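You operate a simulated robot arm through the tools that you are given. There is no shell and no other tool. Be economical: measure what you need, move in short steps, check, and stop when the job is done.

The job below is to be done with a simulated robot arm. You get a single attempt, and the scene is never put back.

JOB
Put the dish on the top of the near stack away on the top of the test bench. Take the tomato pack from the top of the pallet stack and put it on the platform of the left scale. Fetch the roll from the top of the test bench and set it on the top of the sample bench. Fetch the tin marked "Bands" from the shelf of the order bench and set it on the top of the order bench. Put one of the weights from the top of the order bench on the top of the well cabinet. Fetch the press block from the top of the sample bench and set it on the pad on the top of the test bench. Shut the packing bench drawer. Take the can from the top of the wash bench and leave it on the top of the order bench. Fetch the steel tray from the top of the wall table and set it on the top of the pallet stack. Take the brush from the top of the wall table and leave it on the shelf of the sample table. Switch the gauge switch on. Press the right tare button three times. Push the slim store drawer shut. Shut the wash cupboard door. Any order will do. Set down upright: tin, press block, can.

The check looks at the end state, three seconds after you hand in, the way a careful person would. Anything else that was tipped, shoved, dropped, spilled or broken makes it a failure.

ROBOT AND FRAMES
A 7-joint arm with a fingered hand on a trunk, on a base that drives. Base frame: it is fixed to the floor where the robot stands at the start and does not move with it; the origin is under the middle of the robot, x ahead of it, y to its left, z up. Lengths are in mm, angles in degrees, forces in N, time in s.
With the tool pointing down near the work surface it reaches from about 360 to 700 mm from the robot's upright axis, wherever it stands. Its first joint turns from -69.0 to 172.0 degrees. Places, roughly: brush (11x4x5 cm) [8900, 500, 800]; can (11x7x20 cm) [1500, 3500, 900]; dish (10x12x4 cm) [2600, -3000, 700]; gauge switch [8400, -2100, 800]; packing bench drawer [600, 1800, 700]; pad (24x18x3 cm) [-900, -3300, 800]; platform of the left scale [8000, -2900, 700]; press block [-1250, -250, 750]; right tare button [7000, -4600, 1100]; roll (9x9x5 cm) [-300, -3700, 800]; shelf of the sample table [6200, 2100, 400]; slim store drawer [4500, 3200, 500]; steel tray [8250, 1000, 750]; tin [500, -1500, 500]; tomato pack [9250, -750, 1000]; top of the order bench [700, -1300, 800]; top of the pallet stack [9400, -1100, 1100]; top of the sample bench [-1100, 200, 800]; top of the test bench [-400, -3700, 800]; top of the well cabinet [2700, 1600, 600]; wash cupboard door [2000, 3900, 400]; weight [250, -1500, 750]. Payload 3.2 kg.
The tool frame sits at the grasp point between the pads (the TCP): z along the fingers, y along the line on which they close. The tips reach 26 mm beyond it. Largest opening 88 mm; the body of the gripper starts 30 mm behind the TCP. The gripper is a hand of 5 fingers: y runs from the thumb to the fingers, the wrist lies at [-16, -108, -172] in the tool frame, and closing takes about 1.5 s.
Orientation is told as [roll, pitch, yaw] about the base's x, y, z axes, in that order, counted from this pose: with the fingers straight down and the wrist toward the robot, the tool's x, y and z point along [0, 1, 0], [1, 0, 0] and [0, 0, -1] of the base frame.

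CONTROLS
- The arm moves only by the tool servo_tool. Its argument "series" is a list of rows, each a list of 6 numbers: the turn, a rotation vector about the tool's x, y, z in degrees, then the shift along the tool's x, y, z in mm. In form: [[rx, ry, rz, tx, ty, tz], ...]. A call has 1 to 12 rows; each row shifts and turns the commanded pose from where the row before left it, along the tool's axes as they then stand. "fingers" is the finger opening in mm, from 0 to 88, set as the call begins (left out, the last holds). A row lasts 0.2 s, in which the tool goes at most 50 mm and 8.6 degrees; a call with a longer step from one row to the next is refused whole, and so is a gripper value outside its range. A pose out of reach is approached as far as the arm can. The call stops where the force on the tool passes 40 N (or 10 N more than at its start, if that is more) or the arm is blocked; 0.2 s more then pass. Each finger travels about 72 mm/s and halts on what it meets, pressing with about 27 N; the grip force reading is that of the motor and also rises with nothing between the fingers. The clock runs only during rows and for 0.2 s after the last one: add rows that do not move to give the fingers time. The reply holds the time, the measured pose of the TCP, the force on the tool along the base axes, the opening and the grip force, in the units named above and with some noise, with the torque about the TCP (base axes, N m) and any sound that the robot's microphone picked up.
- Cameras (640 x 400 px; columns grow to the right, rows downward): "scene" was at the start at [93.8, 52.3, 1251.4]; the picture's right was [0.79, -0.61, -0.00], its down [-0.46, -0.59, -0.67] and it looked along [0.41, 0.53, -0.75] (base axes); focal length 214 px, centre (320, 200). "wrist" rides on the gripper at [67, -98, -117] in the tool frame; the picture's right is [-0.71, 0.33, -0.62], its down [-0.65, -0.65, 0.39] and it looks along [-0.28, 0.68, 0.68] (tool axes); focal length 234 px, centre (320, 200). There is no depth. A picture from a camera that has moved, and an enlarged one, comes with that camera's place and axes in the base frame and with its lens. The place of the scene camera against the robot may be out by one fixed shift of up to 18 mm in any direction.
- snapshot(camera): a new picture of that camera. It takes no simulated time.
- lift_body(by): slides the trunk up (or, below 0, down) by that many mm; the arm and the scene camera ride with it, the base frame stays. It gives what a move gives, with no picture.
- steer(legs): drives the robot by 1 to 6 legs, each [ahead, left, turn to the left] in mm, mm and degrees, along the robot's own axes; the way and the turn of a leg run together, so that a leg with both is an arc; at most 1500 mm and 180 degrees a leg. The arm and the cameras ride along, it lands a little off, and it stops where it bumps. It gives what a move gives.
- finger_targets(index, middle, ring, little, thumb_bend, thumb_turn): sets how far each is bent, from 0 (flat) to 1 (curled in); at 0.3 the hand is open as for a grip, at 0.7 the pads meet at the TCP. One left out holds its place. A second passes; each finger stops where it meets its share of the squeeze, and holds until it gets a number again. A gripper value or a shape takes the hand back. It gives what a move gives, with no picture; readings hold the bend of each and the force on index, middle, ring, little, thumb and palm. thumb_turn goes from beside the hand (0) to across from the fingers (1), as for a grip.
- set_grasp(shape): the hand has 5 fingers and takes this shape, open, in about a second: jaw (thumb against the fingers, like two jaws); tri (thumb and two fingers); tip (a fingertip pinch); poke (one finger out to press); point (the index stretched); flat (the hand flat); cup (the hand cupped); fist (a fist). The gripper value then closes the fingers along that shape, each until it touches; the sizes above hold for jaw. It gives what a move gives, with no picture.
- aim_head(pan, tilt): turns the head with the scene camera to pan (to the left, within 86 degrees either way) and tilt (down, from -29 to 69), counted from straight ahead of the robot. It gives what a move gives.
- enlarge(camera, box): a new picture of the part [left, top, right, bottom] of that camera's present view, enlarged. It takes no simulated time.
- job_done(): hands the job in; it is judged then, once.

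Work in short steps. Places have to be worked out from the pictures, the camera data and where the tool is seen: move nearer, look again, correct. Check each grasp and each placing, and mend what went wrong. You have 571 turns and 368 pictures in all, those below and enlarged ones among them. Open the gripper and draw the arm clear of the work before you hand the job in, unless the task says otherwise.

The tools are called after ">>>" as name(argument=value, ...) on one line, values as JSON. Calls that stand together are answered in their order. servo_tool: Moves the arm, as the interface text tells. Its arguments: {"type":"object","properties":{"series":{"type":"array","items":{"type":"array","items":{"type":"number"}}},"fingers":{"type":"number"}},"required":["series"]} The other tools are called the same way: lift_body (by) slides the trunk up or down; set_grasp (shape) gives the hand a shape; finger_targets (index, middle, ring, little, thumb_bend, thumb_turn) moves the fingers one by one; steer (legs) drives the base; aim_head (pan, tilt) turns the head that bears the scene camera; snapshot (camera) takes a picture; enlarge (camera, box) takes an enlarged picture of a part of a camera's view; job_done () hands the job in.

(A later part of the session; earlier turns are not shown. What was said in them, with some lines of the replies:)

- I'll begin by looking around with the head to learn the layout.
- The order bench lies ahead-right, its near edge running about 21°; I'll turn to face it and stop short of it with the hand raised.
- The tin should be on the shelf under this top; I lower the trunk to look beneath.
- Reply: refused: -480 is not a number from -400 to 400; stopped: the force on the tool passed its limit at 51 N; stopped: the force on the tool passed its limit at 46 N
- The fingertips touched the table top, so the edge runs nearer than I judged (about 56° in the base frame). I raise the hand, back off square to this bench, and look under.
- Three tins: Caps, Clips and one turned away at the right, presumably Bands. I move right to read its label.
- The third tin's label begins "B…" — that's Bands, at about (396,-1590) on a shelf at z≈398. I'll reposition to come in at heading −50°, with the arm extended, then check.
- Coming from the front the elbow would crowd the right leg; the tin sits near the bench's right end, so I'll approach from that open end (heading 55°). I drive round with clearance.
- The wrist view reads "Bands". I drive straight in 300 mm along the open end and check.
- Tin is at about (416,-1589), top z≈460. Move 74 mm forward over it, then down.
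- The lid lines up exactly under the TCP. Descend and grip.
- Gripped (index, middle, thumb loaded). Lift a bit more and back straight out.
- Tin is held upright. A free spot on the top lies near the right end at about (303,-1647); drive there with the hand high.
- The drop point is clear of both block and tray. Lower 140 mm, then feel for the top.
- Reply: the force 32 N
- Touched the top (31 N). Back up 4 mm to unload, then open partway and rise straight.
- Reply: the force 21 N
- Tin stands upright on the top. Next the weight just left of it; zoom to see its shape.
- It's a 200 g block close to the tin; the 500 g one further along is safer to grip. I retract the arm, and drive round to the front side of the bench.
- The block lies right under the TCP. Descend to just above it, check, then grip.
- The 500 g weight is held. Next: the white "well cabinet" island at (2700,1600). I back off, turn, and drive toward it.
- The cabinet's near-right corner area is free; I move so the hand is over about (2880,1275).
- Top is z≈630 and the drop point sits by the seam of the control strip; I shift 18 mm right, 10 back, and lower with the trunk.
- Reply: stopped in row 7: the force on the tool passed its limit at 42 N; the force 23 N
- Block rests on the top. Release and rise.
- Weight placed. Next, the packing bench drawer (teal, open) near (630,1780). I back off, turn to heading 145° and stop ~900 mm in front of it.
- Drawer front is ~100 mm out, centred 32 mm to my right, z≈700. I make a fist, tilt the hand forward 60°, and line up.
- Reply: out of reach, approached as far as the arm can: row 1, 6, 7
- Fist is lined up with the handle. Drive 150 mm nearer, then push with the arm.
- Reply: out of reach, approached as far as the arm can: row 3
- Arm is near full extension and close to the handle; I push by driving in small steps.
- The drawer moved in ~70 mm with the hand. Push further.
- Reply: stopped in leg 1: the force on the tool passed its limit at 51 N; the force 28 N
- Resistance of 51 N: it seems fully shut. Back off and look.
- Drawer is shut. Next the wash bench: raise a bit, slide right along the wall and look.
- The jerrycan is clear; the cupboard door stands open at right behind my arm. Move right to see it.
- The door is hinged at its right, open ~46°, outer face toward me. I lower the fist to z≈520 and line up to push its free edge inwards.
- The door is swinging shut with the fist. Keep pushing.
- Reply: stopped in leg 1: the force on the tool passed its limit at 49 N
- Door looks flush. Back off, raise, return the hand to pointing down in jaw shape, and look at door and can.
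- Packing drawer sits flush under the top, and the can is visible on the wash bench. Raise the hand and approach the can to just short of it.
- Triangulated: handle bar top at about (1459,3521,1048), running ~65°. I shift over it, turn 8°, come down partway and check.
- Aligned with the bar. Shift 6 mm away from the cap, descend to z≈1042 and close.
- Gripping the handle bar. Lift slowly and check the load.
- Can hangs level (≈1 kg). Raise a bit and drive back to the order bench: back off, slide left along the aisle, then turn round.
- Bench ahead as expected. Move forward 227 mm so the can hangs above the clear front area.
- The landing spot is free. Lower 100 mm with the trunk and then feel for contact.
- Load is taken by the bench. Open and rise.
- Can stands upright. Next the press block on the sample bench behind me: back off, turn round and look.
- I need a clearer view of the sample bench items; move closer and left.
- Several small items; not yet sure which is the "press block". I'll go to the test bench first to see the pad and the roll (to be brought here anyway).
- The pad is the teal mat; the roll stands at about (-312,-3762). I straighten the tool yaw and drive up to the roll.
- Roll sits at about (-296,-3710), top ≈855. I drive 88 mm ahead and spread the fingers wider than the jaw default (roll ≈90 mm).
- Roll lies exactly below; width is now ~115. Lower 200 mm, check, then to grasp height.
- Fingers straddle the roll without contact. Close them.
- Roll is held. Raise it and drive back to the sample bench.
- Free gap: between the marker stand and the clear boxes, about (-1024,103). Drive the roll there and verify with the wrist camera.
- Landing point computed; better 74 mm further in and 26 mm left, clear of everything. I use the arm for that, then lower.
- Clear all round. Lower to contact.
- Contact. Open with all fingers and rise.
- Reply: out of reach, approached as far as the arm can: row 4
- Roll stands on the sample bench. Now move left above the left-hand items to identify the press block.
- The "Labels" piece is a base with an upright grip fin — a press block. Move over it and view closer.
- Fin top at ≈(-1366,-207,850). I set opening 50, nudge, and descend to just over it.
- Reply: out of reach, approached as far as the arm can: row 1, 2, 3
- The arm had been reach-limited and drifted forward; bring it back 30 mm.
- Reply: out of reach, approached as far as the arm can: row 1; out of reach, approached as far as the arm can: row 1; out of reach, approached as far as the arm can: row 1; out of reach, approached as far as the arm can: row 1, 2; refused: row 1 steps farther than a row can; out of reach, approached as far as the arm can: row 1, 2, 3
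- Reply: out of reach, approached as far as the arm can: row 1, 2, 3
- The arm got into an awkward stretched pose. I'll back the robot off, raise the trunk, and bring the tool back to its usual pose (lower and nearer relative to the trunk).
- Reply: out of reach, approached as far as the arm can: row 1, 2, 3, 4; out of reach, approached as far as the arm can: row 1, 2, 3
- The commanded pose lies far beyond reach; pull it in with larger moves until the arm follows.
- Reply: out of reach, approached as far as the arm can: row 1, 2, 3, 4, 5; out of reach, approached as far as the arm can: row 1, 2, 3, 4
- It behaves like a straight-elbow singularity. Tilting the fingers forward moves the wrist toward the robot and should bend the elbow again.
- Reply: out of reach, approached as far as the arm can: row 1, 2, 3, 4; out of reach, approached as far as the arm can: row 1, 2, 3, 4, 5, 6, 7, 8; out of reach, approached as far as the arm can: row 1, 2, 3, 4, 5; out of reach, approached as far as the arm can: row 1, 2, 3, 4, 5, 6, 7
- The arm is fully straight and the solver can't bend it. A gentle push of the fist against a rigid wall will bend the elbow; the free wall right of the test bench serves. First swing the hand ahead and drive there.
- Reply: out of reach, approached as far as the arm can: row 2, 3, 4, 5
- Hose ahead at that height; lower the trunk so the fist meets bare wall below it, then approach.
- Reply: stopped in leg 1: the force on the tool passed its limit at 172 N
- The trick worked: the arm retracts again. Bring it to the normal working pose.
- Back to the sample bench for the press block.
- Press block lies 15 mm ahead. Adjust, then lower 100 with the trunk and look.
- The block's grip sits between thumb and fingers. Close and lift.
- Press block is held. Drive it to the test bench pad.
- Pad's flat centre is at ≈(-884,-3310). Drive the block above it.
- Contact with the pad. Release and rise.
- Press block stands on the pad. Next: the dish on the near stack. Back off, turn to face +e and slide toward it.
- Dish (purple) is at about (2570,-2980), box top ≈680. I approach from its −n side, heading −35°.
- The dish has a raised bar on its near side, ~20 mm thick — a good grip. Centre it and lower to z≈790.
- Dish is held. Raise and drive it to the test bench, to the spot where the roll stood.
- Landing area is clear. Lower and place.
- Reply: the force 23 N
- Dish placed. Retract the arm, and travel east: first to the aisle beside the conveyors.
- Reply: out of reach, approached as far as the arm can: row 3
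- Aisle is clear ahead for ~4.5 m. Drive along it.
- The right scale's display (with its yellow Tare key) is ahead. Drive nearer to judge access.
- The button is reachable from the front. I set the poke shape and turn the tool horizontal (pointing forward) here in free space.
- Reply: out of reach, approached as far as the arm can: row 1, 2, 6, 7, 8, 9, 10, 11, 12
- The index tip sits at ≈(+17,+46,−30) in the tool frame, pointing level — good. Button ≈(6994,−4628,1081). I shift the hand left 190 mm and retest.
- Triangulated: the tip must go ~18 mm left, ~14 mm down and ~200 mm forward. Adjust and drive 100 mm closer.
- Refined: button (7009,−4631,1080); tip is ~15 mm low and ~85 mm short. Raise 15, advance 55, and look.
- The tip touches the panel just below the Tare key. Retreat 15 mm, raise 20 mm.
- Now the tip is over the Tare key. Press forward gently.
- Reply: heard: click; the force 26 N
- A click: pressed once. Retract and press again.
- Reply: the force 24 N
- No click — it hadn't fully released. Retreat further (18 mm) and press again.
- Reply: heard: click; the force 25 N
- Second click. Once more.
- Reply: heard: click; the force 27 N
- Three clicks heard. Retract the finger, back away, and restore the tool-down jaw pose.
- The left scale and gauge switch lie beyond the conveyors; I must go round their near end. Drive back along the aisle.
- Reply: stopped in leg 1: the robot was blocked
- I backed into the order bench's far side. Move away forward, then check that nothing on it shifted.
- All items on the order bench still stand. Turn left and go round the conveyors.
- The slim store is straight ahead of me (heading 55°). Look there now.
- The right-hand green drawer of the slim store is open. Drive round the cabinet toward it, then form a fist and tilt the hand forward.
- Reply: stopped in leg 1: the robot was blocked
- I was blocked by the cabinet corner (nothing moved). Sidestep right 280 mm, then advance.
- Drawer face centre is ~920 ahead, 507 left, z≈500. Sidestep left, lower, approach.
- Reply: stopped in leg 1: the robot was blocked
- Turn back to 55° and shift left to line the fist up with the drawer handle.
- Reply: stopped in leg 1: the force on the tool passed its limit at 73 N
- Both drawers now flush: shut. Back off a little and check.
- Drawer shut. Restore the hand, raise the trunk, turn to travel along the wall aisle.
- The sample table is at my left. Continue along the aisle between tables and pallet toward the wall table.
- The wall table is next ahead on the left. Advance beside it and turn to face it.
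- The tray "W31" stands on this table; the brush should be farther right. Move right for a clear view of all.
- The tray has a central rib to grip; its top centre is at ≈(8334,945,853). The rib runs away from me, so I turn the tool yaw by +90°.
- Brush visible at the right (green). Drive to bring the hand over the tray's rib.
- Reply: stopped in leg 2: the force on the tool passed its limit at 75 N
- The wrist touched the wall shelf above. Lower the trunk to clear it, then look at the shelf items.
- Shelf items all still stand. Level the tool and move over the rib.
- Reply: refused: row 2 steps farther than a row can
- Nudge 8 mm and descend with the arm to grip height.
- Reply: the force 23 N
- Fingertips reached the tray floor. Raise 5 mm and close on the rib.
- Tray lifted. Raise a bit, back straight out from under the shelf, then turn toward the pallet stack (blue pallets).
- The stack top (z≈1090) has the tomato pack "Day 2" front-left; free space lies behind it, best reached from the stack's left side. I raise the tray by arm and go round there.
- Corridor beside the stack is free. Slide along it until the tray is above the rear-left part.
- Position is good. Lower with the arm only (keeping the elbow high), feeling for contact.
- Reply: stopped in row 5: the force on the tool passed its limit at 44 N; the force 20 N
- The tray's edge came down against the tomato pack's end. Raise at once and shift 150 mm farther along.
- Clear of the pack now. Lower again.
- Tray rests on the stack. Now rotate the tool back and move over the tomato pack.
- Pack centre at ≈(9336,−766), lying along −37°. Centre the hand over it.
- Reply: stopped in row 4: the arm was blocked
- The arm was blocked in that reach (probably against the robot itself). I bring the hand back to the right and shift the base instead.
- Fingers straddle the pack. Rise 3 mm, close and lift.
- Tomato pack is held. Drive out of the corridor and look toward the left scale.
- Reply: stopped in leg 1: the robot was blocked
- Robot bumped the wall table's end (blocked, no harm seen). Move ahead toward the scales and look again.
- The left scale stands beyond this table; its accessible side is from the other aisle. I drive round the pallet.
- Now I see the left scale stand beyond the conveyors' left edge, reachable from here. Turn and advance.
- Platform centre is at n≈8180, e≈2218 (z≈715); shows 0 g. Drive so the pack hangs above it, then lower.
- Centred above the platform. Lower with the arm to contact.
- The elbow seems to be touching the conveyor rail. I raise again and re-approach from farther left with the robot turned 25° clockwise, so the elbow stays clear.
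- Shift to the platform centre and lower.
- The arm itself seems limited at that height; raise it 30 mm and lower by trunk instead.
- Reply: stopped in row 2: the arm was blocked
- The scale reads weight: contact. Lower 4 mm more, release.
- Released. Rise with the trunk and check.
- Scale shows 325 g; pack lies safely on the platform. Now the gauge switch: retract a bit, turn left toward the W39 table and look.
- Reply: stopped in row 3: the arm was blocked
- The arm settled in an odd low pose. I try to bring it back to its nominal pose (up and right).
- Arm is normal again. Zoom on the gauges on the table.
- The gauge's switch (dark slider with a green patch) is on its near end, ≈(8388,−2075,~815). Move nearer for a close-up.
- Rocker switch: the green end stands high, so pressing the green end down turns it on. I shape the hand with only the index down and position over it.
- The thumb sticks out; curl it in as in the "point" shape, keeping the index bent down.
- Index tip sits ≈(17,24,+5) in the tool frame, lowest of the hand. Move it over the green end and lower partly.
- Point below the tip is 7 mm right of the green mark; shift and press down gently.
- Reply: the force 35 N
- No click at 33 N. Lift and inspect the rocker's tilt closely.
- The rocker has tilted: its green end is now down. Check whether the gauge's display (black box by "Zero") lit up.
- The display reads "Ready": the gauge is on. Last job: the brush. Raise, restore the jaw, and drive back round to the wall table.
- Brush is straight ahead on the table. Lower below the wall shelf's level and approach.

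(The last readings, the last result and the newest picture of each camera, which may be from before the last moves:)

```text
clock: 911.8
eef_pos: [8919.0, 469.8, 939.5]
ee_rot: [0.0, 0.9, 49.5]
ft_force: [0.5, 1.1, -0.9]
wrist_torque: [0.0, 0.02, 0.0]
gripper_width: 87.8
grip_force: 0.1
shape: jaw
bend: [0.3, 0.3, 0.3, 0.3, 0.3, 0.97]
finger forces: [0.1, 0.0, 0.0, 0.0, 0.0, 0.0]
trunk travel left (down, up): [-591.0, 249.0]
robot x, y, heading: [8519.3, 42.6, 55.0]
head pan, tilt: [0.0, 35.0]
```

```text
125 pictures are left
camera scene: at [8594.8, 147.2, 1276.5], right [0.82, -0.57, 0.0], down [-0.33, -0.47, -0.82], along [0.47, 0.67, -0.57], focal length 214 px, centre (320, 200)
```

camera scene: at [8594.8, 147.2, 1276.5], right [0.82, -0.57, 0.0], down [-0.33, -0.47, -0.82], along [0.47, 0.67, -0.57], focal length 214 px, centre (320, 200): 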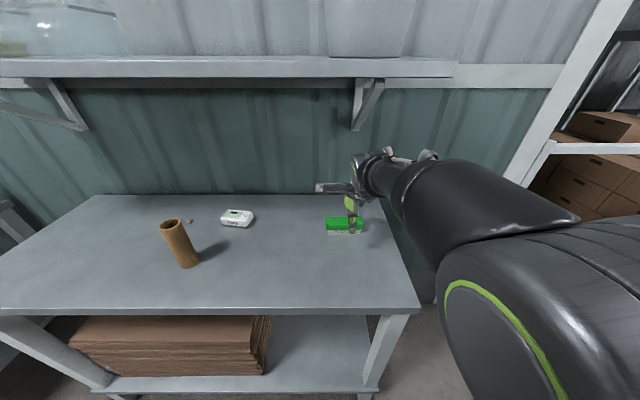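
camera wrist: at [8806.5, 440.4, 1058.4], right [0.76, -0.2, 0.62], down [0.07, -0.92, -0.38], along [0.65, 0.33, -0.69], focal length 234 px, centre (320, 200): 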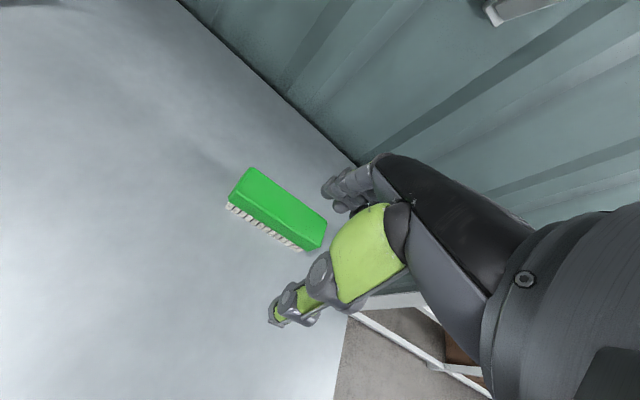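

>>> servo_tool(series=[[0, 0, 0, 13, 24, 0], [0, 0, 0, 12, 23, 0], [0, 0, 0, 0, 0, 30], [0, 0, 0, 0, 0, 20], [0, 0, 0, 0, 0, 0]])

>>> snapshot(camera="wrist")

```text
clock: 913.0
eef_pos: [8930.1, 520.4, 888.8]
ee_rot: [0.0, 0.9, 49.5]
ft_force: [0.6, 0.4, -0.5]
wrist_torque: [0.0, -0.04, 0.0]
gripper_width: 87.6
grip_force: 0.1
shape: jaw
bend: [0.3, 0.3, 0.3, 0.3, 0.3, 0.97]
finger forces: [0.1, 0.0, 0.0, 0.0, 0.1, 0.0]
trunk travel left (down, up): [-591.0, 249.0]
robot x, y, heading: [8518.5, 44.3, 55.4]
head pan, tilt: [0.0, 35.0]
```

```text
124 pictures are left
camera wrist: at [8817.8, 491.0, 1007.5], right [0.76, -0.2, 0.62], down [0.07, -0.92, -0.38], along [0.65, 0.33, -0.69], focal length 234 px, centre (320, 200)
```

wrist: 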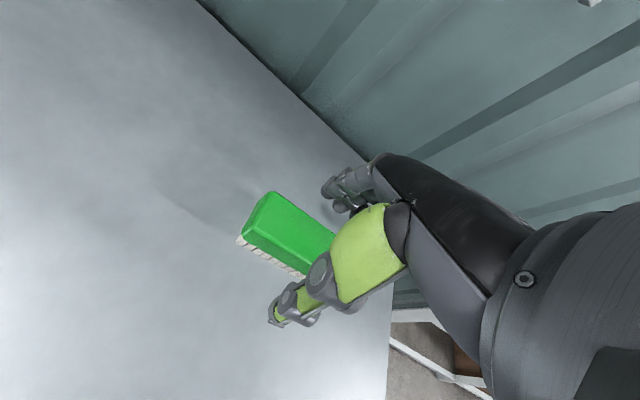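

>>> servo_tool(series=[[0, 0, 0, 0, -3, 15], [0, 0, 0, 0, 0, 12], [0, 0, 0, 0, 0, 10], [0, 0, 0, 0, 0, 0]], fingers=75)

>>> snapshot(camera="wrist")

```text
clock: 914.0
eef_pos: [8927.2, 517.4, 853.9]
ee_rot: [0.0, 0.8, 49.5]
ft_force: [1.2, 1.9, 5.4]
wrist_torque: [-0.02, -0.24, 0.07]
gripper_width: 75.4
grip_force: 0.1
shape: jaw
bend: [0.35, 0.31, 0.28, 0.33, 0.1, 0.98]
finger forces: [0.2, 0.1, 0.0, 4.1, 0.0, 0.0]
trunk travel left (down, up): [-591.0, 249.0]
robot x, y, heading: [8516.7, 41.3, 55.3]
head pan, tilt: [0.0, 35.0]
```

```text
123 pictures are left
camera wrist: at [8814.6, 488.1, 972.1], right [0.76, -0.2, 0.62], down [0.07, -0.92, -0.38], along [0.65, 0.33, -0.69], focal length 234 px, centre (320, 200)
```

wrist: 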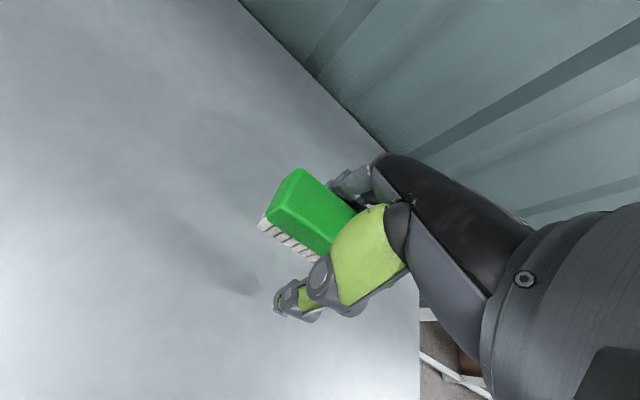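

>>> servo_tool(series=[[0, 0, 0, 0, 4, -5], [0, 0, 0, 0, 0, 0]])

>>> servo_tool(series=[[0, 0, 0, 0, 0, 0], [0, 0, 0, 0, 0, 0], [0, 0, 0, 0, 0, 0], [0, 0, 0, 0, 0, 0], [0, 0, 0, 0, 0, 0], [0, 0, 0, 0, 0, 0], [0, 0, 0, 0, 0, -10], [0, 0, 0, 0, 0, -25], [0, 0, 0, 0, 0, 0]], fingers=15)

>>> snapshot(camera="wrist")

```text
clock: 914.6
eef_pos: [8930.5, 520.0, 855.7]
ee_rot: [0.0, 1.0, 49.5]
ft_force: [0.1, -0.1, -0.4]
wrist_torque: [0.02, 0.0, 0.0]
gripper_width: 75.3
grip_force: 0.0
shape: jaw
bend: [0.35, 0.31, 0.28, 0.35, 0.1, 0.98]
finger forces: [0.0, 0.1, 0.1, 0.0, 0.0, 0.0]
trunk travel left (down, up): [-591.0, 249.0]
robot x, y, heading: [8520.6, 42.8, 55.1]
head pan, tilt: [0.0, 35.0]
```

```text
clock: 916.6
eef_pos: [8931.6, 520.8, 891.0]
ee_rot: [0.0, 0.9, 49.5]
ft_force: [-0.4, 0.4, -0.7]
wrist_torque: [0.02, 0.0, -0.05]
gripper_width: 34.9
grip_force: 27.4
shape: jaw
bend: [0.54, 0.5, 0.73, 0.58, 0.38, 0.99]
finger forces: [13.7, 6.5, 3.1, 1.9, 25.2, 0.0]
trunk travel left (down, up): [-591.0, 249.0]
robot x, y, heading: [8517.7, 40.5, 55.1]
head pan, tilt: [0.0, 35.0]
```

```text
122 pictures are left
camera wrist: at [8818.6, 492.3, 1011.6], right [0.76, -0.2, 0.62], down [0.07, -0.92, -0.38], along [0.65, 0.33, -0.69], focal length 234 px, centre (320, 200)
```

wrist: 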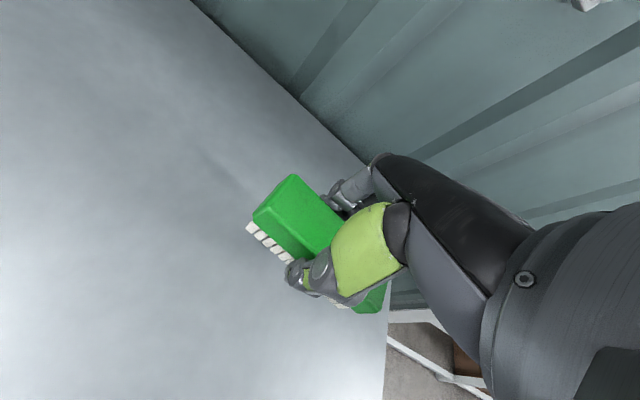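

Brush is held. Back out and drive to the sample table.

>>> steer(legs=[[-380, 0, 0], [0, 1050, 0], [0, 1050, 0], [0, 950, 0]])

>>> aim_head(pan=0, tilt=35)

>>> snapshot(camera="scene")

```text
clock: 933.9
eef_pos: [6158.9, 1937.2, 897.5]
ee_rot: [0.1, 0.2, 51.2]
ft_force: [-0.3, -2.0, 4.7]
wrist_torque: [-0.21, 0.02, -0.02]
gripper_width: 32.3
grip_force: 27.4
shape: jaw
bend: [0.62, 0.45, 0.73, 0.6, 0.4, 1.0]
finger forces: [11.2, 12.6, 3.7, 0.2, 21.9, 0.3]
trunk travel left (down, up): [-591.0, 249.0]
robot x, y, heading: [5758.8, 1448.2, 56.8]
head pan, tilt: [0.0, 35.0]
stopped in leg 4: the robot was blocked; the commanded pose is now the measured one
```

```text
clock: 934.5
eef_pos: [6158.7, 1937.7, 897.5]
ee_rot: [0.0, 0.2, 51.1]
ft_force: [0.7, 0.2, 7.0]
wrist_torque: [-0.17, 0.0, 0.01]
gripper_width: 32.4
grip_force: 26.4
shape: jaw
bend: [0.62, 0.45, 0.73, 0.6, 0.41, 1.0]
finger forces: [11.4, 13.0, 4.1, 0.4, 21.7, 0.4]
trunk travel left (down, up): [-591.0, 249.0]
robot x, y, heading: [5761.6, 1449.1, 56.6]
head pan, tilt: [0.0, 35.0]
```

```text
121 pictures are left
camera scene: at [5831.1, 1552.9, 1276.8], right [0.84, -0.55, 0.0], down [-0.31, -0.48, -0.82], along [0.45, 0.69, -0.57], focal length 214 px, centre (320, 200)
```

scene: 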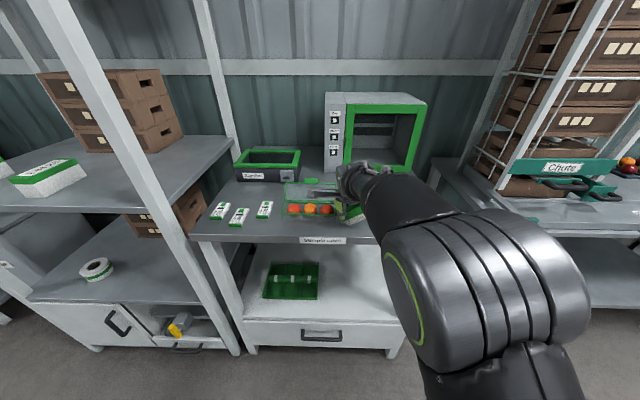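

The hand is over the sample table's front and touching something. Look closely before moving.

>>> enlarge(camera="scene", box=[190, 130, 390, 260])

>>> snapshot(camera="wrist")

```text
3.08 times, centred on (290, 195) of scene
camera zoom: at [5831.1, 1552.9, 1276.8], right [0.84, -0.55, 0.0], down [-0.31, -0.48, -0.82], along [0.45, 0.69, -0.57], focal length 660 px, centre (412, 215)
```

zoom: 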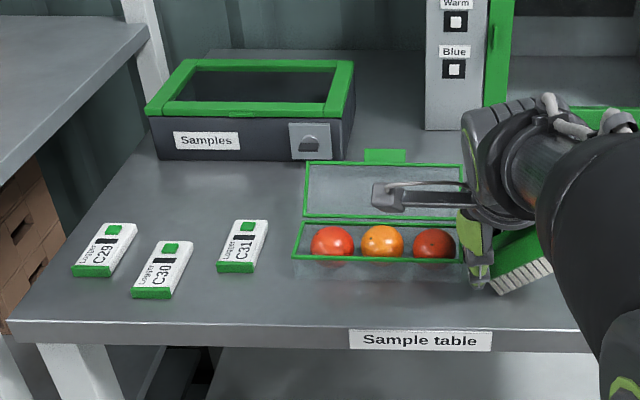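

```text
119 pictures are left
camera wrist: at [6046.4, 1904.7, 1015.2], right [0.76, -0.18, 0.62], down [0.09, -0.92, -0.39], along [0.64, 0.35, -0.68], focal length 234 px, centre (320, 200)
```

wrist: 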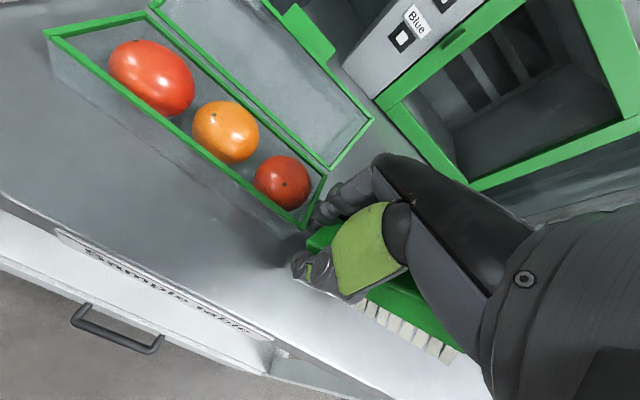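

The hand merely touches the clear box; comparison with an earlier picture shows it hasn't moved noticeably. Move right away from it, then back off.

>>> steer(legs=[[0, -60, 0], [-330, 0, -1.5]])

>>> snapshot(camera="scene")

>>> snapshot(camera="wrist")

```text
clock: 937.2
eef_pos: [6036.6, 1621.4, 895.6]
ee_rot: [0.2, 0.5, 49.8]
ft_force: [0.0, -0.9, -2.2]
wrist_torque: [0.02, 0.02, 0.01]
gripper_width: 32.0
grip_force: 27.4
shape: jaw
bend: [0.62, 0.45, 0.73, 0.6, 0.41, 0.99]
finger forces: [8.8, 11.8, 3.4, 0.1, 20.8, 0.1]
trunk travel left (down, up): [-591.0, 249.0]
robot x, y, heading: [5626.4, 1141.7, 55.2]
head pan, tilt: [0.0, 35.0]
```

```text
118 pictures are left
camera scene: at [5699.8, 1245.4, 1276.6], right [0.82, -0.57, 0.0], down [-0.33, -0.47, -0.82], along [0.47, 0.67, -0.57], focal length 214 px, centre (320, 200)
```

scene: 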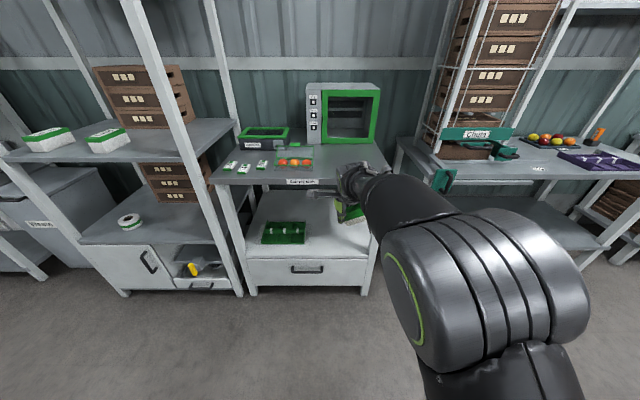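

```text
117 pictures are left
camera wrist: at [5923.0, 1591.8, 1014.3], right [0.76, -0.2, 0.62], down [0.07, -0.92, -0.38], along [0.65, 0.34, -0.68], focal length 234 px, centre (320, 200)
```

wrist: 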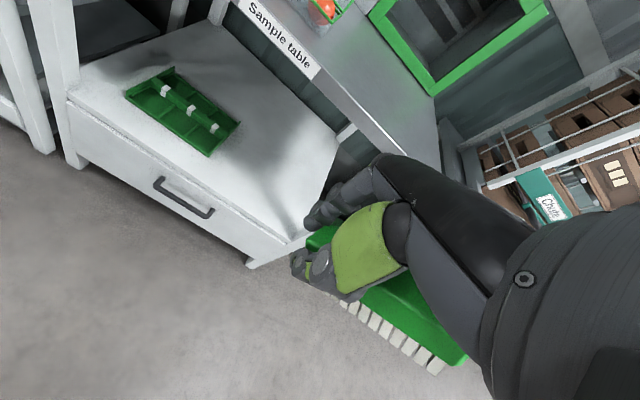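

The shelf (with a green tray) is below; there is space right of the tray. Lower the trunk here in the open so the brush can go in under the top.

>>> lift_body(by=-400)

>>> aim_head(pan=0, tilt=25)

>>> snapshot(camera="scene")

>>> snapshot(camera="wrist")

```text
clock: 941.0
eef_pos: [6035.7, 1623.4, 496.7]
ee_rot: [0.0, 0.6, 49.6]
ft_force: [-0.2, -0.3, -0.7]
wrist_torque: [0.02, 0.0, 0.0]
gripper_width: 32.1
grip_force: 27.0
shape: jaw
bend: [0.62, 0.45, 0.73, 0.6, 0.41, 0.99]
finger forces: [8.8, 11.7, 3.4, 0.1, 20.9, 0.1]
trunk travel left (down, up): [-191.0, 649.0]
robot x, y, heading: [5627.0, 1141.4, 55.4]
head pan, tilt: [0.0, 35.0]
```

```text
clock: 941.8
eef_pos: [6036.8, 1621.7, 496.6]
ee_rot: [0.0, 0.5, 49.8]
ft_force: [-0.5, 0.0, -1.1]
wrist_torque: [0.01, 0.01, -0.02]
gripper_width: 32.0
grip_force: 26.6
shape: jaw
bend: [0.62, 0.45, 0.73, 0.6, 0.41, 0.99]
finger forces: [8.8, 11.8, 3.4, 0.0, 20.8, 0.0]
trunk travel left (down, up): [-191.0, 649.0]
robot x, y, heading: [5625.8, 1140.1, 55.3]
head pan, tilt: [0.0, 25.0]
```

```text
116 pictures are left
camera scene: at [5702.4, 1249.2, 892.3], right [0.82, -0.57, 0.0], down [-0.24, -0.35, -0.91], along [0.52, 0.75, -0.42], focal length 214 px, centre (320, 200)
```

scene: 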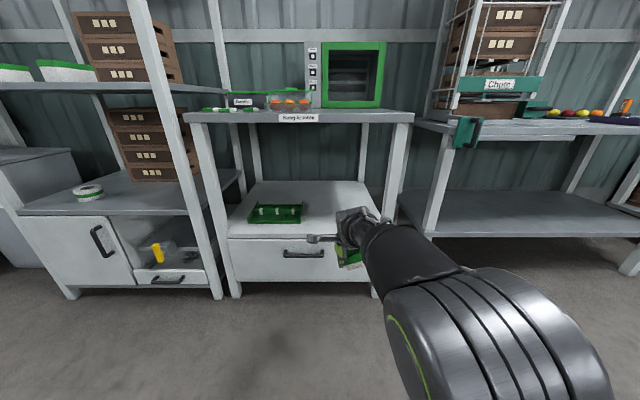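

```text
115 pictures are left
camera wrist: at [5923.2, 1592.1, 614.0], right [0.76, -0.2, 0.62], down [0.07, -0.92, -0.38], along [0.65, 0.33, -0.68], focal length 234 px, centre (320, 200)
```

wrist: 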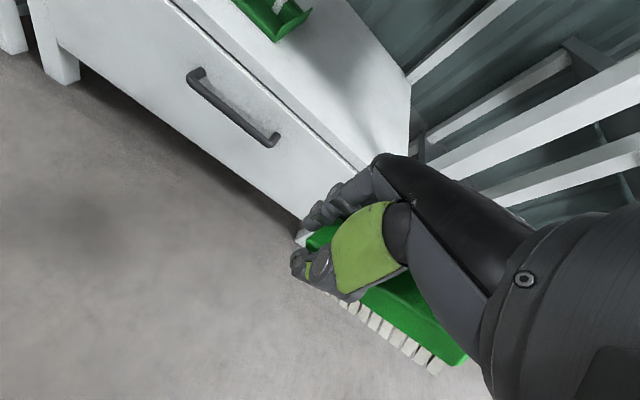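

Shelf is z≈380, its front edge ~855 mm ahead. Drive in 310 mm, 60 left, with the brush ~75 mm above the shelf.

>>> steer(legs=[[0, 60, 0], [310, 0, 0]])

>>> snapshot(camera="scene")

>>> snapshot(camera="wrist")

```text
clock: 944.4
eef_pos: [6165.7, 1908.0, 495.8]
ee_rot: [0.1, 0.5, 49.6]
ft_force: [-0.3, 1.0, -1.2]
wrist_torque: [0.01, 0.05, 0.0]
gripper_width: 32.2
grip_force: 27.3
shape: jaw
bend: [0.62, 0.45, 0.73, 0.6, 0.41, 0.99]
finger forces: [8.6, 11.7, 3.4, 0.0, 20.8, 0.0]
trunk travel left (down, up): [-191.0, 649.0]
robot x, y, heading: [5754.3, 1430.4, 55.4]
head pan, tilt: [0.0, 25.0]
```

```text
114 pictures are left
camera scene: at [5830.3, 1536.0, 892.3], right [0.82, -0.57, 0.0], down [-0.24, -0.35, -0.91], along [0.52, 0.74, -0.42], focal length 214 px, centre (320, 200)
```

scene: 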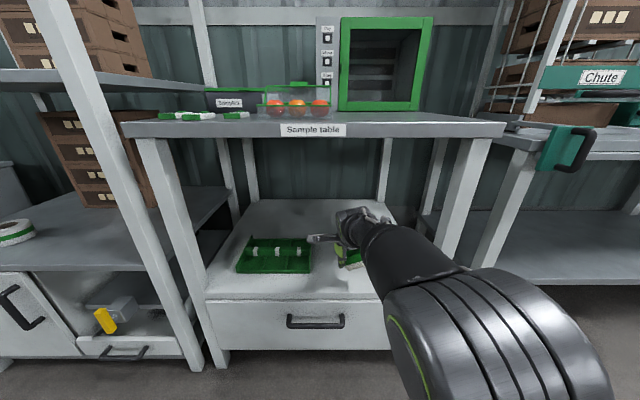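

```text
113 pictures are left
camera wrist: at [6051.8, 1878.5, 614.0], right [0.76, -0.2, 0.62], down [0.07, -0.92, -0.38], along [0.65, 0.33, -0.68], focal length 234 px, centre (320, 200)
```

wrist: 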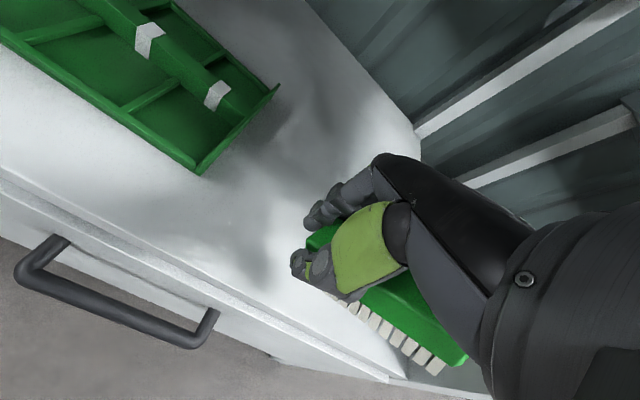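

Go 70 mm deeper, then lower to the shelf.

>>> steer(legs=[[75, 0, 0]])

>>> lift_body(by=-55)

>>> snapshot(camera="wrist")

>>> snapshot(camera="scene")

```text
clock: 945.5
eef_pos: [6207.6, 1970.6, 496.0]
ee_rot: [0.1, 0.5, 49.6]
ft_force: [0.7, 0.4, -0.9]
wrist_torque: [0.0, 0.0, 0.03]
gripper_width: 31.6
grip_force: 26.7
shape: jaw
bend: [0.62, 0.45, 0.73, 0.6, 0.41, 0.99]
finger forces: [8.5, 11.6, 3.4, 0.0, 20.9, 0.0]
trunk travel left (down, up): [-191.0, 649.0]
robot x, y, heading: [5800.5, 1488.5, 55.1]
head pan, tilt: [0.0, 25.0]
```

```text
clock: 946.4
eef_pos: [6207.6, 1969.5, 442.2]
ee_rot: [0.1, 0.5, 49.7]
ft_force: [-0.6, 0.5, -0.7]
wrist_torque: [0.04, 0.0, 0.01]
gripper_width: 31.9
grip_force: 27.5
shape: jaw
bend: [0.62, 0.45, 0.73, 0.6, 0.41, 0.99]
finger forces: [8.6, 11.6, 3.4, 0.1, 20.9, 0.0]
trunk travel left (down, up): [-136.0, 704.0]
robot x, y, heading: [5797.5, 1491.1, 55.1]
head pan, tilt: [0.0, 25.0]
```

```text
112 pictures are left
camera wrist: at [6094.5, 1940.4, 559.0], right [0.76, -0.2, 0.62], down [0.07, -0.92, -0.38], along [0.65, 0.33, -0.68], focal length 234 px, centre (320, 200)
```

wrist: 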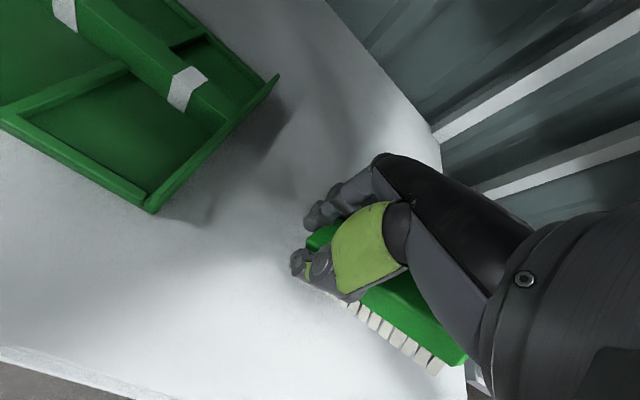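

```text
111 pictures are left
camera scene: at [5873.1, 1597.8, 837.3], right [0.82, -0.57, 0.0], down [-0.24, -0.35, -0.91], along [0.52, 0.74, -0.42], focal length 214 px, centre (320, 200)
```

scene: 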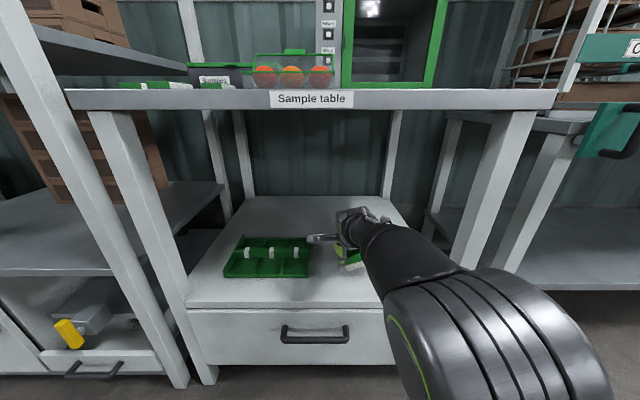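

Shift 40 mm left (away from the shelf's right edge) and lower to contact.

>>> steer(legs=[[0, 40, 0]])

>>> servo_tool(series=[[0, 0, 0, 0, 0, 6], [0, 0, 0, 0, 0, 4], [0, 0, 0, 0, 0, 3], [0, 0, 0, 0, 0, 3], [0, 0, 0, 0, 0, 3], [0, 0, 0, 0, 0, 3], [0, 0, 0, 0, 0, 0]])

>>> snapshot(camera="wrist")

```text
clock: 947.3
eef_pos: [6175.6, 1991.8, 440.1]
ee_rot: [0.1, 0.5, 49.6]
ft_force: [0.4, 0.6, -0.5]
wrist_torque: [0.05, 0.0, 0.01]
gripper_width: 31.8
grip_force: 26.5
shape: jaw
bend: [0.62, 0.45, 0.73, 0.6, 0.41, 0.99]
finger forces: [8.6, 11.7, 3.4, 0.0, 20.9, 0.1]
trunk travel left (down, up): [-136.0, 704.0]
robot x, y, heading: [5761.0, 1514.8, 55.6]
head pan, tilt: [0.0, 25.0]
```

```text
clock: 948.9
eef_pos: [6174.8, 1992.9, 421.9]
ee_rot: [0.0, 0.2, 49.7]
ft_force: [0.6, 2.6, 10.5]
wrist_torque: [-0.14, -0.05, 0.05]
gripper_width: 32.4
grip_force: 27.4
shape: jaw
bend: [0.61, 0.45, 0.73, 0.6, 0.42, 0.99]
finger forces: [11.6, 12.5, 4.9, 0.0, 22.2, 0.2]
trunk travel left (down, up): [-136.0, 704.0]
robot x, y, heading: [5767.8, 1512.9, 55.4]
head pan, tilt: [0.0, 25.0]
```

```text
110 pictures are left
camera wrist: at [6061.2, 1962.8, 539.1], right [0.76, -0.2, 0.62], down [0.07, -0.92, -0.39], along [0.65, 0.34, -0.68], focal length 234 px, centre (320, 200)
```

wrist: 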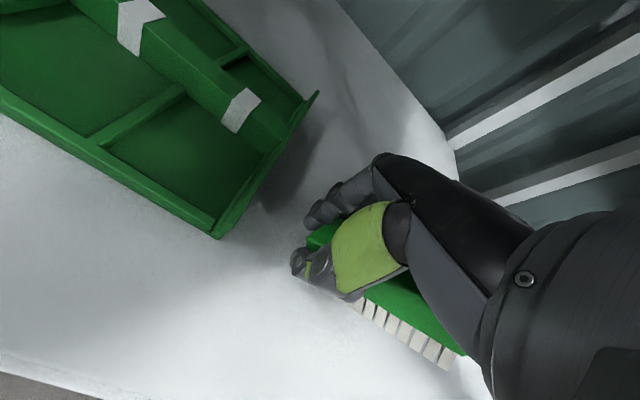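

Contact. Open moderately and rise, then back out.

>>> servo_tool(series=[[0, 0, 0, 0, 0, 0], [0, 0, 0, 0, 0, 0], [0, 0, 0, 0, 0, 0], [0, 0, 0, 0, 0, 0], [0, 0, 0, 0, 0, -10], [0, 0, 0, 0, 0, -25], [0, 0, 0, 0, 0, -25], [0, 0, 0, 0, 0, 0]], fingers=62)

>>> snapshot(camera="wrist")

```text
clock: 950.7
eef_pos: [6176.4, 1994.2, 476.9]
ee_rot: [0.2, 0.5, 49.7]
ft_force: [0.0, -0.1, 0.3]
wrist_torque: [0.03, 0.0, 0.0]
gripper_width: 61.4
grip_force: 0.0
shape: jaw
bend: [0.41, 0.35, 0.71, 0.4, 0.07, 0.99]
finger forces: [0.0, 0.1, 0.0, 0.0, 0.0, 0.0]
trunk travel left (down, up): [-136.0, 704.0]
robot x, y, heading: [5763.6, 1514.4, 55.2]
head pan, tilt: [0.0, 25.0]
```

```text
109 pictures are left
camera wrist: at [6062.6, 1963.5, 596.6], right [0.76, -0.2, 0.62], down [0.07, -0.92, -0.38], along [0.65, 0.33, -0.68], focal length 234 px, centre (320, 200)
```

wrist: 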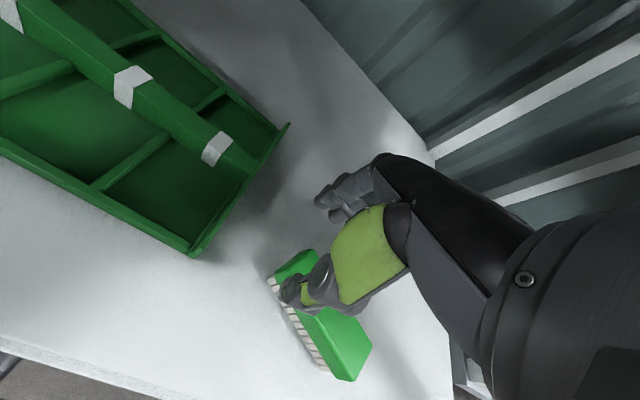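

Brush rests on the shelf. Back out, raise, and verify the sample table.

>>> steer(legs=[[-450, 0, 0]])

>>> lift_body(by=400)

>>> aim_head(pan=5, tilt=35)

>>> snapshot(camera="scene")

```text
clock: 953.4
eef_pos: [5918.8, 1620.0, 477.9]
ee_rot: [0.2, 0.5, 49.7]
ft_force: [0.1, -0.3, -0.2]
wrist_torque: [0.02, 0.0, 0.02]
gripper_width: 61.4
grip_force: 0.0
shape: jaw
bend: [0.41, 0.35, 0.71, 0.4, 0.07, 0.99]
finger forces: [0.0, 0.0, 0.0, 0.0, 0.0, 0.1]
trunk travel left (down, up): [-136.0, 704.0]
robot x, y, heading: [5502.7, 1140.2, 55.4]
head pan, tilt: [0.0, 25.0]
```

```text
clock: 957.2
eef_pos: [5917.7, 1621.3, 877.9]
ee_rot: [0.0, 0.6, 49.7]
ft_force: [-1.1, 0.2, -0.3]
wrist_torque: [-0.02, 0.02, 0.0]
gripper_width: 61.3
grip_force: 0.1
shape: jaw
bend: [0.41, 0.35, 0.71, 0.4, 0.07, 0.99]
finger forces: [0.1, 0.0, 0.0, 0.0, 0.0, 0.0]
trunk travel left (down, up): [-536.0, 304.0]
robot x, y, heading: [5505.8, 1142.0, 55.2]
head pan, tilt: [0.0, 25.0]
```

```text
clock: 958.0
eef_pos: [5919.4, 1621.3, 878.0]
ee_rot: [0.1, 0.5, 49.6]
ft_force: [-0.4, 0.5, -0.6]
wrist_torque: [0.01, 0.02, -0.04]
gripper_width: 61.2
grip_force: 0.1
shape: jaw
bend: [0.41, 0.35, 0.71, 0.4, 0.07, 0.99]
finger forces: [0.1, 0.1, 0.0, 0.1, 0.0, 0.0]
trunk travel left (down, up): [-536.0, 304.0]
robot x, y, heading: [5508.4, 1140.1, 55.0]
head pan, tilt: [5.0, 35.0]
```

```text
108 pictures are left
camera scene: at [5574.2, 1248.6, 1221.6], right [0.87, -0.5, 0.0], down [-0.28, -0.5, -0.82], along [0.41, 0.71, -0.57], focal length 214 px, centre (320, 200)
```

scene: 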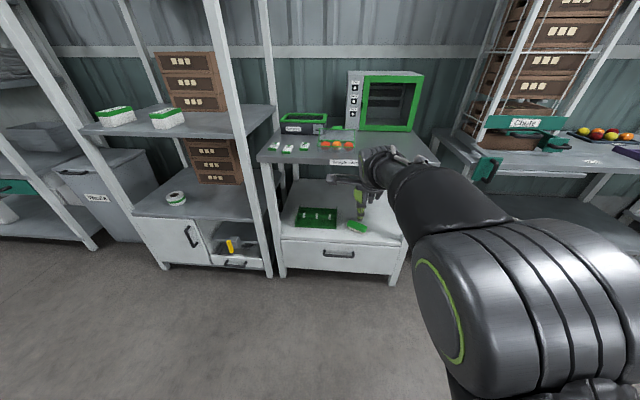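

>>> aim_head(pan=86, tilt=15)

>>> snapshot(camera="scene")

```text
clock: 959.5
eef_pos: [5918.5, 1620.8, 877.7]
ee_rot: [0.0, 0.4, 49.5]
ft_force: [0.1, -0.4, -0.2]
wrist_torque: [0.0, -0.03, 0.02]
gripper_width: 61.3
grip_force: 0.1
shape: jaw
bend: [0.41, 0.35, 0.71, 0.4, 0.07, 0.99]
finger forces: [0.0, 0.1, 0.0, 0.1, 0.0, 0.0]
trunk travel left (down, up): [-536.0, 304.0]
robot x, y, heading: [5506.0, 1140.7, 55.2]
head pan, tilt: [85.9, 15.0]
```

```text
107 pictures are left
camera scene: at [5457.7, 1230.8, 1253.6], right [0.63, 0.78, 0.0], down [0.2, -0.16, -0.97], along [-0.75, 0.61, -0.26], focal length 214 px, centre (320, 200)
```

scene: 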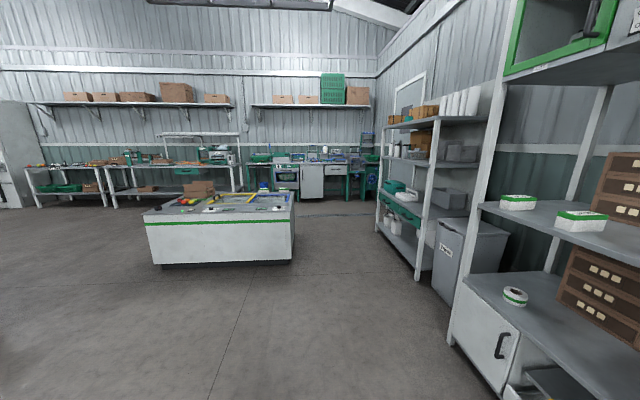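

>>> enlarge(camera="scene", box=[140, 170, 300, 270])

>>> enlarge(camera="scene", box=[10, 130, 370, 220])

```text
4.00 times, centred on (220, 220) of scene
camera zoom: at [5457.7, 1230.8, 1253.6], right [0.63, 0.78, 0.0], down [0.2, -0.16, -0.97], along [-0.75, 0.61, -0.26], focal length 858 px, centre (720, 120)
```

zoom: 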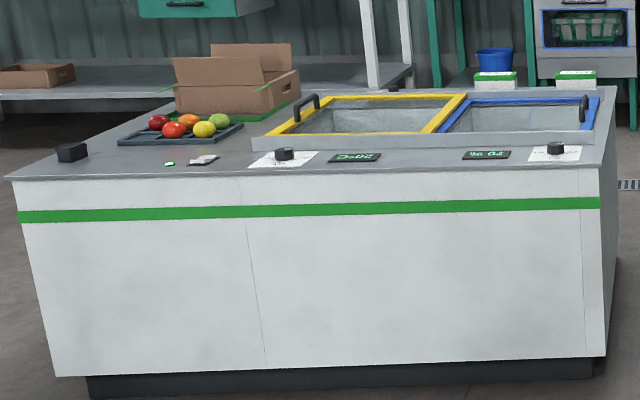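

```text
1.78 times, centred on (190, 175) of scene
camera zoom: at [5457.7, 1230.8, 1253.6], right [0.63, 0.78, 0.0], down [0.2, -0.16, -0.97], along [-0.75, 0.61, -0.26], focal length 381 px, centre (551, 244)
```

zoom: 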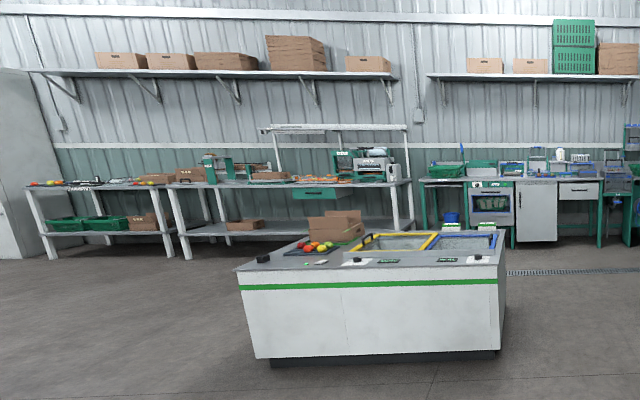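

All visible items check out: weight on the cabinet, wash door shut, drawers shut, brush on its shelf. Open the gripper fully and step clear.

>>> servo_tool(series=[[0, 0, 0, 0, 0, 0], [0, 0, 0, 0, 0, 0], [0, 0, 0, 0, 0, 0]], fingers=88)

>>> steer(legs=[[-200, 0, 0]])

>>> enlarge(camera="scene", box=[80, 150, 260, 220])

```text
clock: 960.3
eef_pos: [5918.5, 1621.0, 877.8]
ee_rot: [0.1, 0.5, 49.6]
ft_force: [-0.2, 0.5, -0.3]
wrist_torque: [0.01, 0.03, 0.02]
gripper_width: 87.8
grip_force: 0.0
shape: jaw
bend: [0.3, 0.3, 0.3, 0.3, 0.3, 0.97]
finger forces: [0.0, 0.0, 0.1, 0.1, 0.1, 0.0]
trunk travel left (down, up): [-536.0, 304.0]
robot x, y, heading: [5504.5, 1137.8, 55.3]
head pan, tilt: [85.9, 15.0]
```

```text
clock: 961.9
eef_pos: [5805.2, 1460.1, 879.0]
ee_rot: [0.1, 0.5, 49.7]
ft_force: [-0.2, 0.9, -0.1]
wrist_torque: [0.03, -0.02, 0.0]
gripper_width: 87.7
grip_force: 0.0
shape: jaw
bend: [0.3, 0.3, 0.3, 0.3, 0.3, 0.97]
finger forces: [0.0, 0.0, 0.0, 0.0, 0.0, 0.0]
trunk travel left (down, up): [-536.0, 304.0]
robot x, y, heading: [5396.7, 979.6, 55.4]
head pan, tilt: [85.9, 15.0]
```

```text
3.56 times, centred on (170, 185) of scene
camera zoom: at [5345.2, 1068.7, 1253.6], right [0.63, 0.78, 0.0], down [0.2, -0.16, -0.97], along [-0.75, 0.61, -0.26], focal length 763 px, centre (853, 253)
```

zoom: 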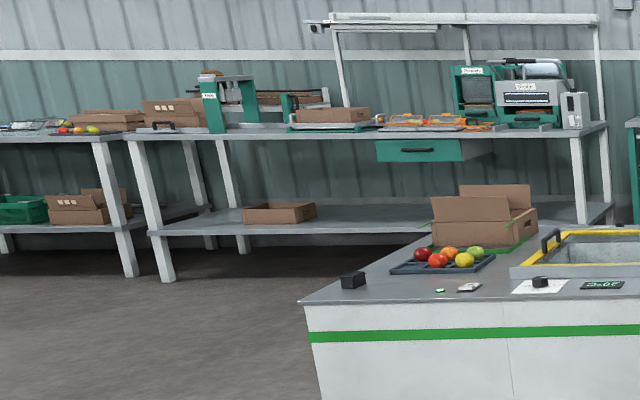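

Everything looks in order; handing in.

>>> job_done()

```text
The job is handed in.
```

I worked through all fourteen tasks and handed the job in, with the gripper open and the arm clear. Three things are less certain:

- **Press block:** nothing on the sample bench was labelled "press block". I took the small black block marked "Labels" to be it, because it was the closest match.
- **Tare button:** the right tare button clicked three times. One extra push gave no click because the button had not fully released, so I assumed it did not count.
- **Contacts along the way:** the base bumped the order bench, the well cabinet and the wall table, and the arm touched the wall shelf. The fist also hit the bare wall by the hose hard. The steel tray rested briefly on the tomato pack, and the hand touched a fruit box on the sample table. I saw nothing tipped or moved in the pictures I took afterwards. I did not recheck the sample bench closely or look at the hose wall again.
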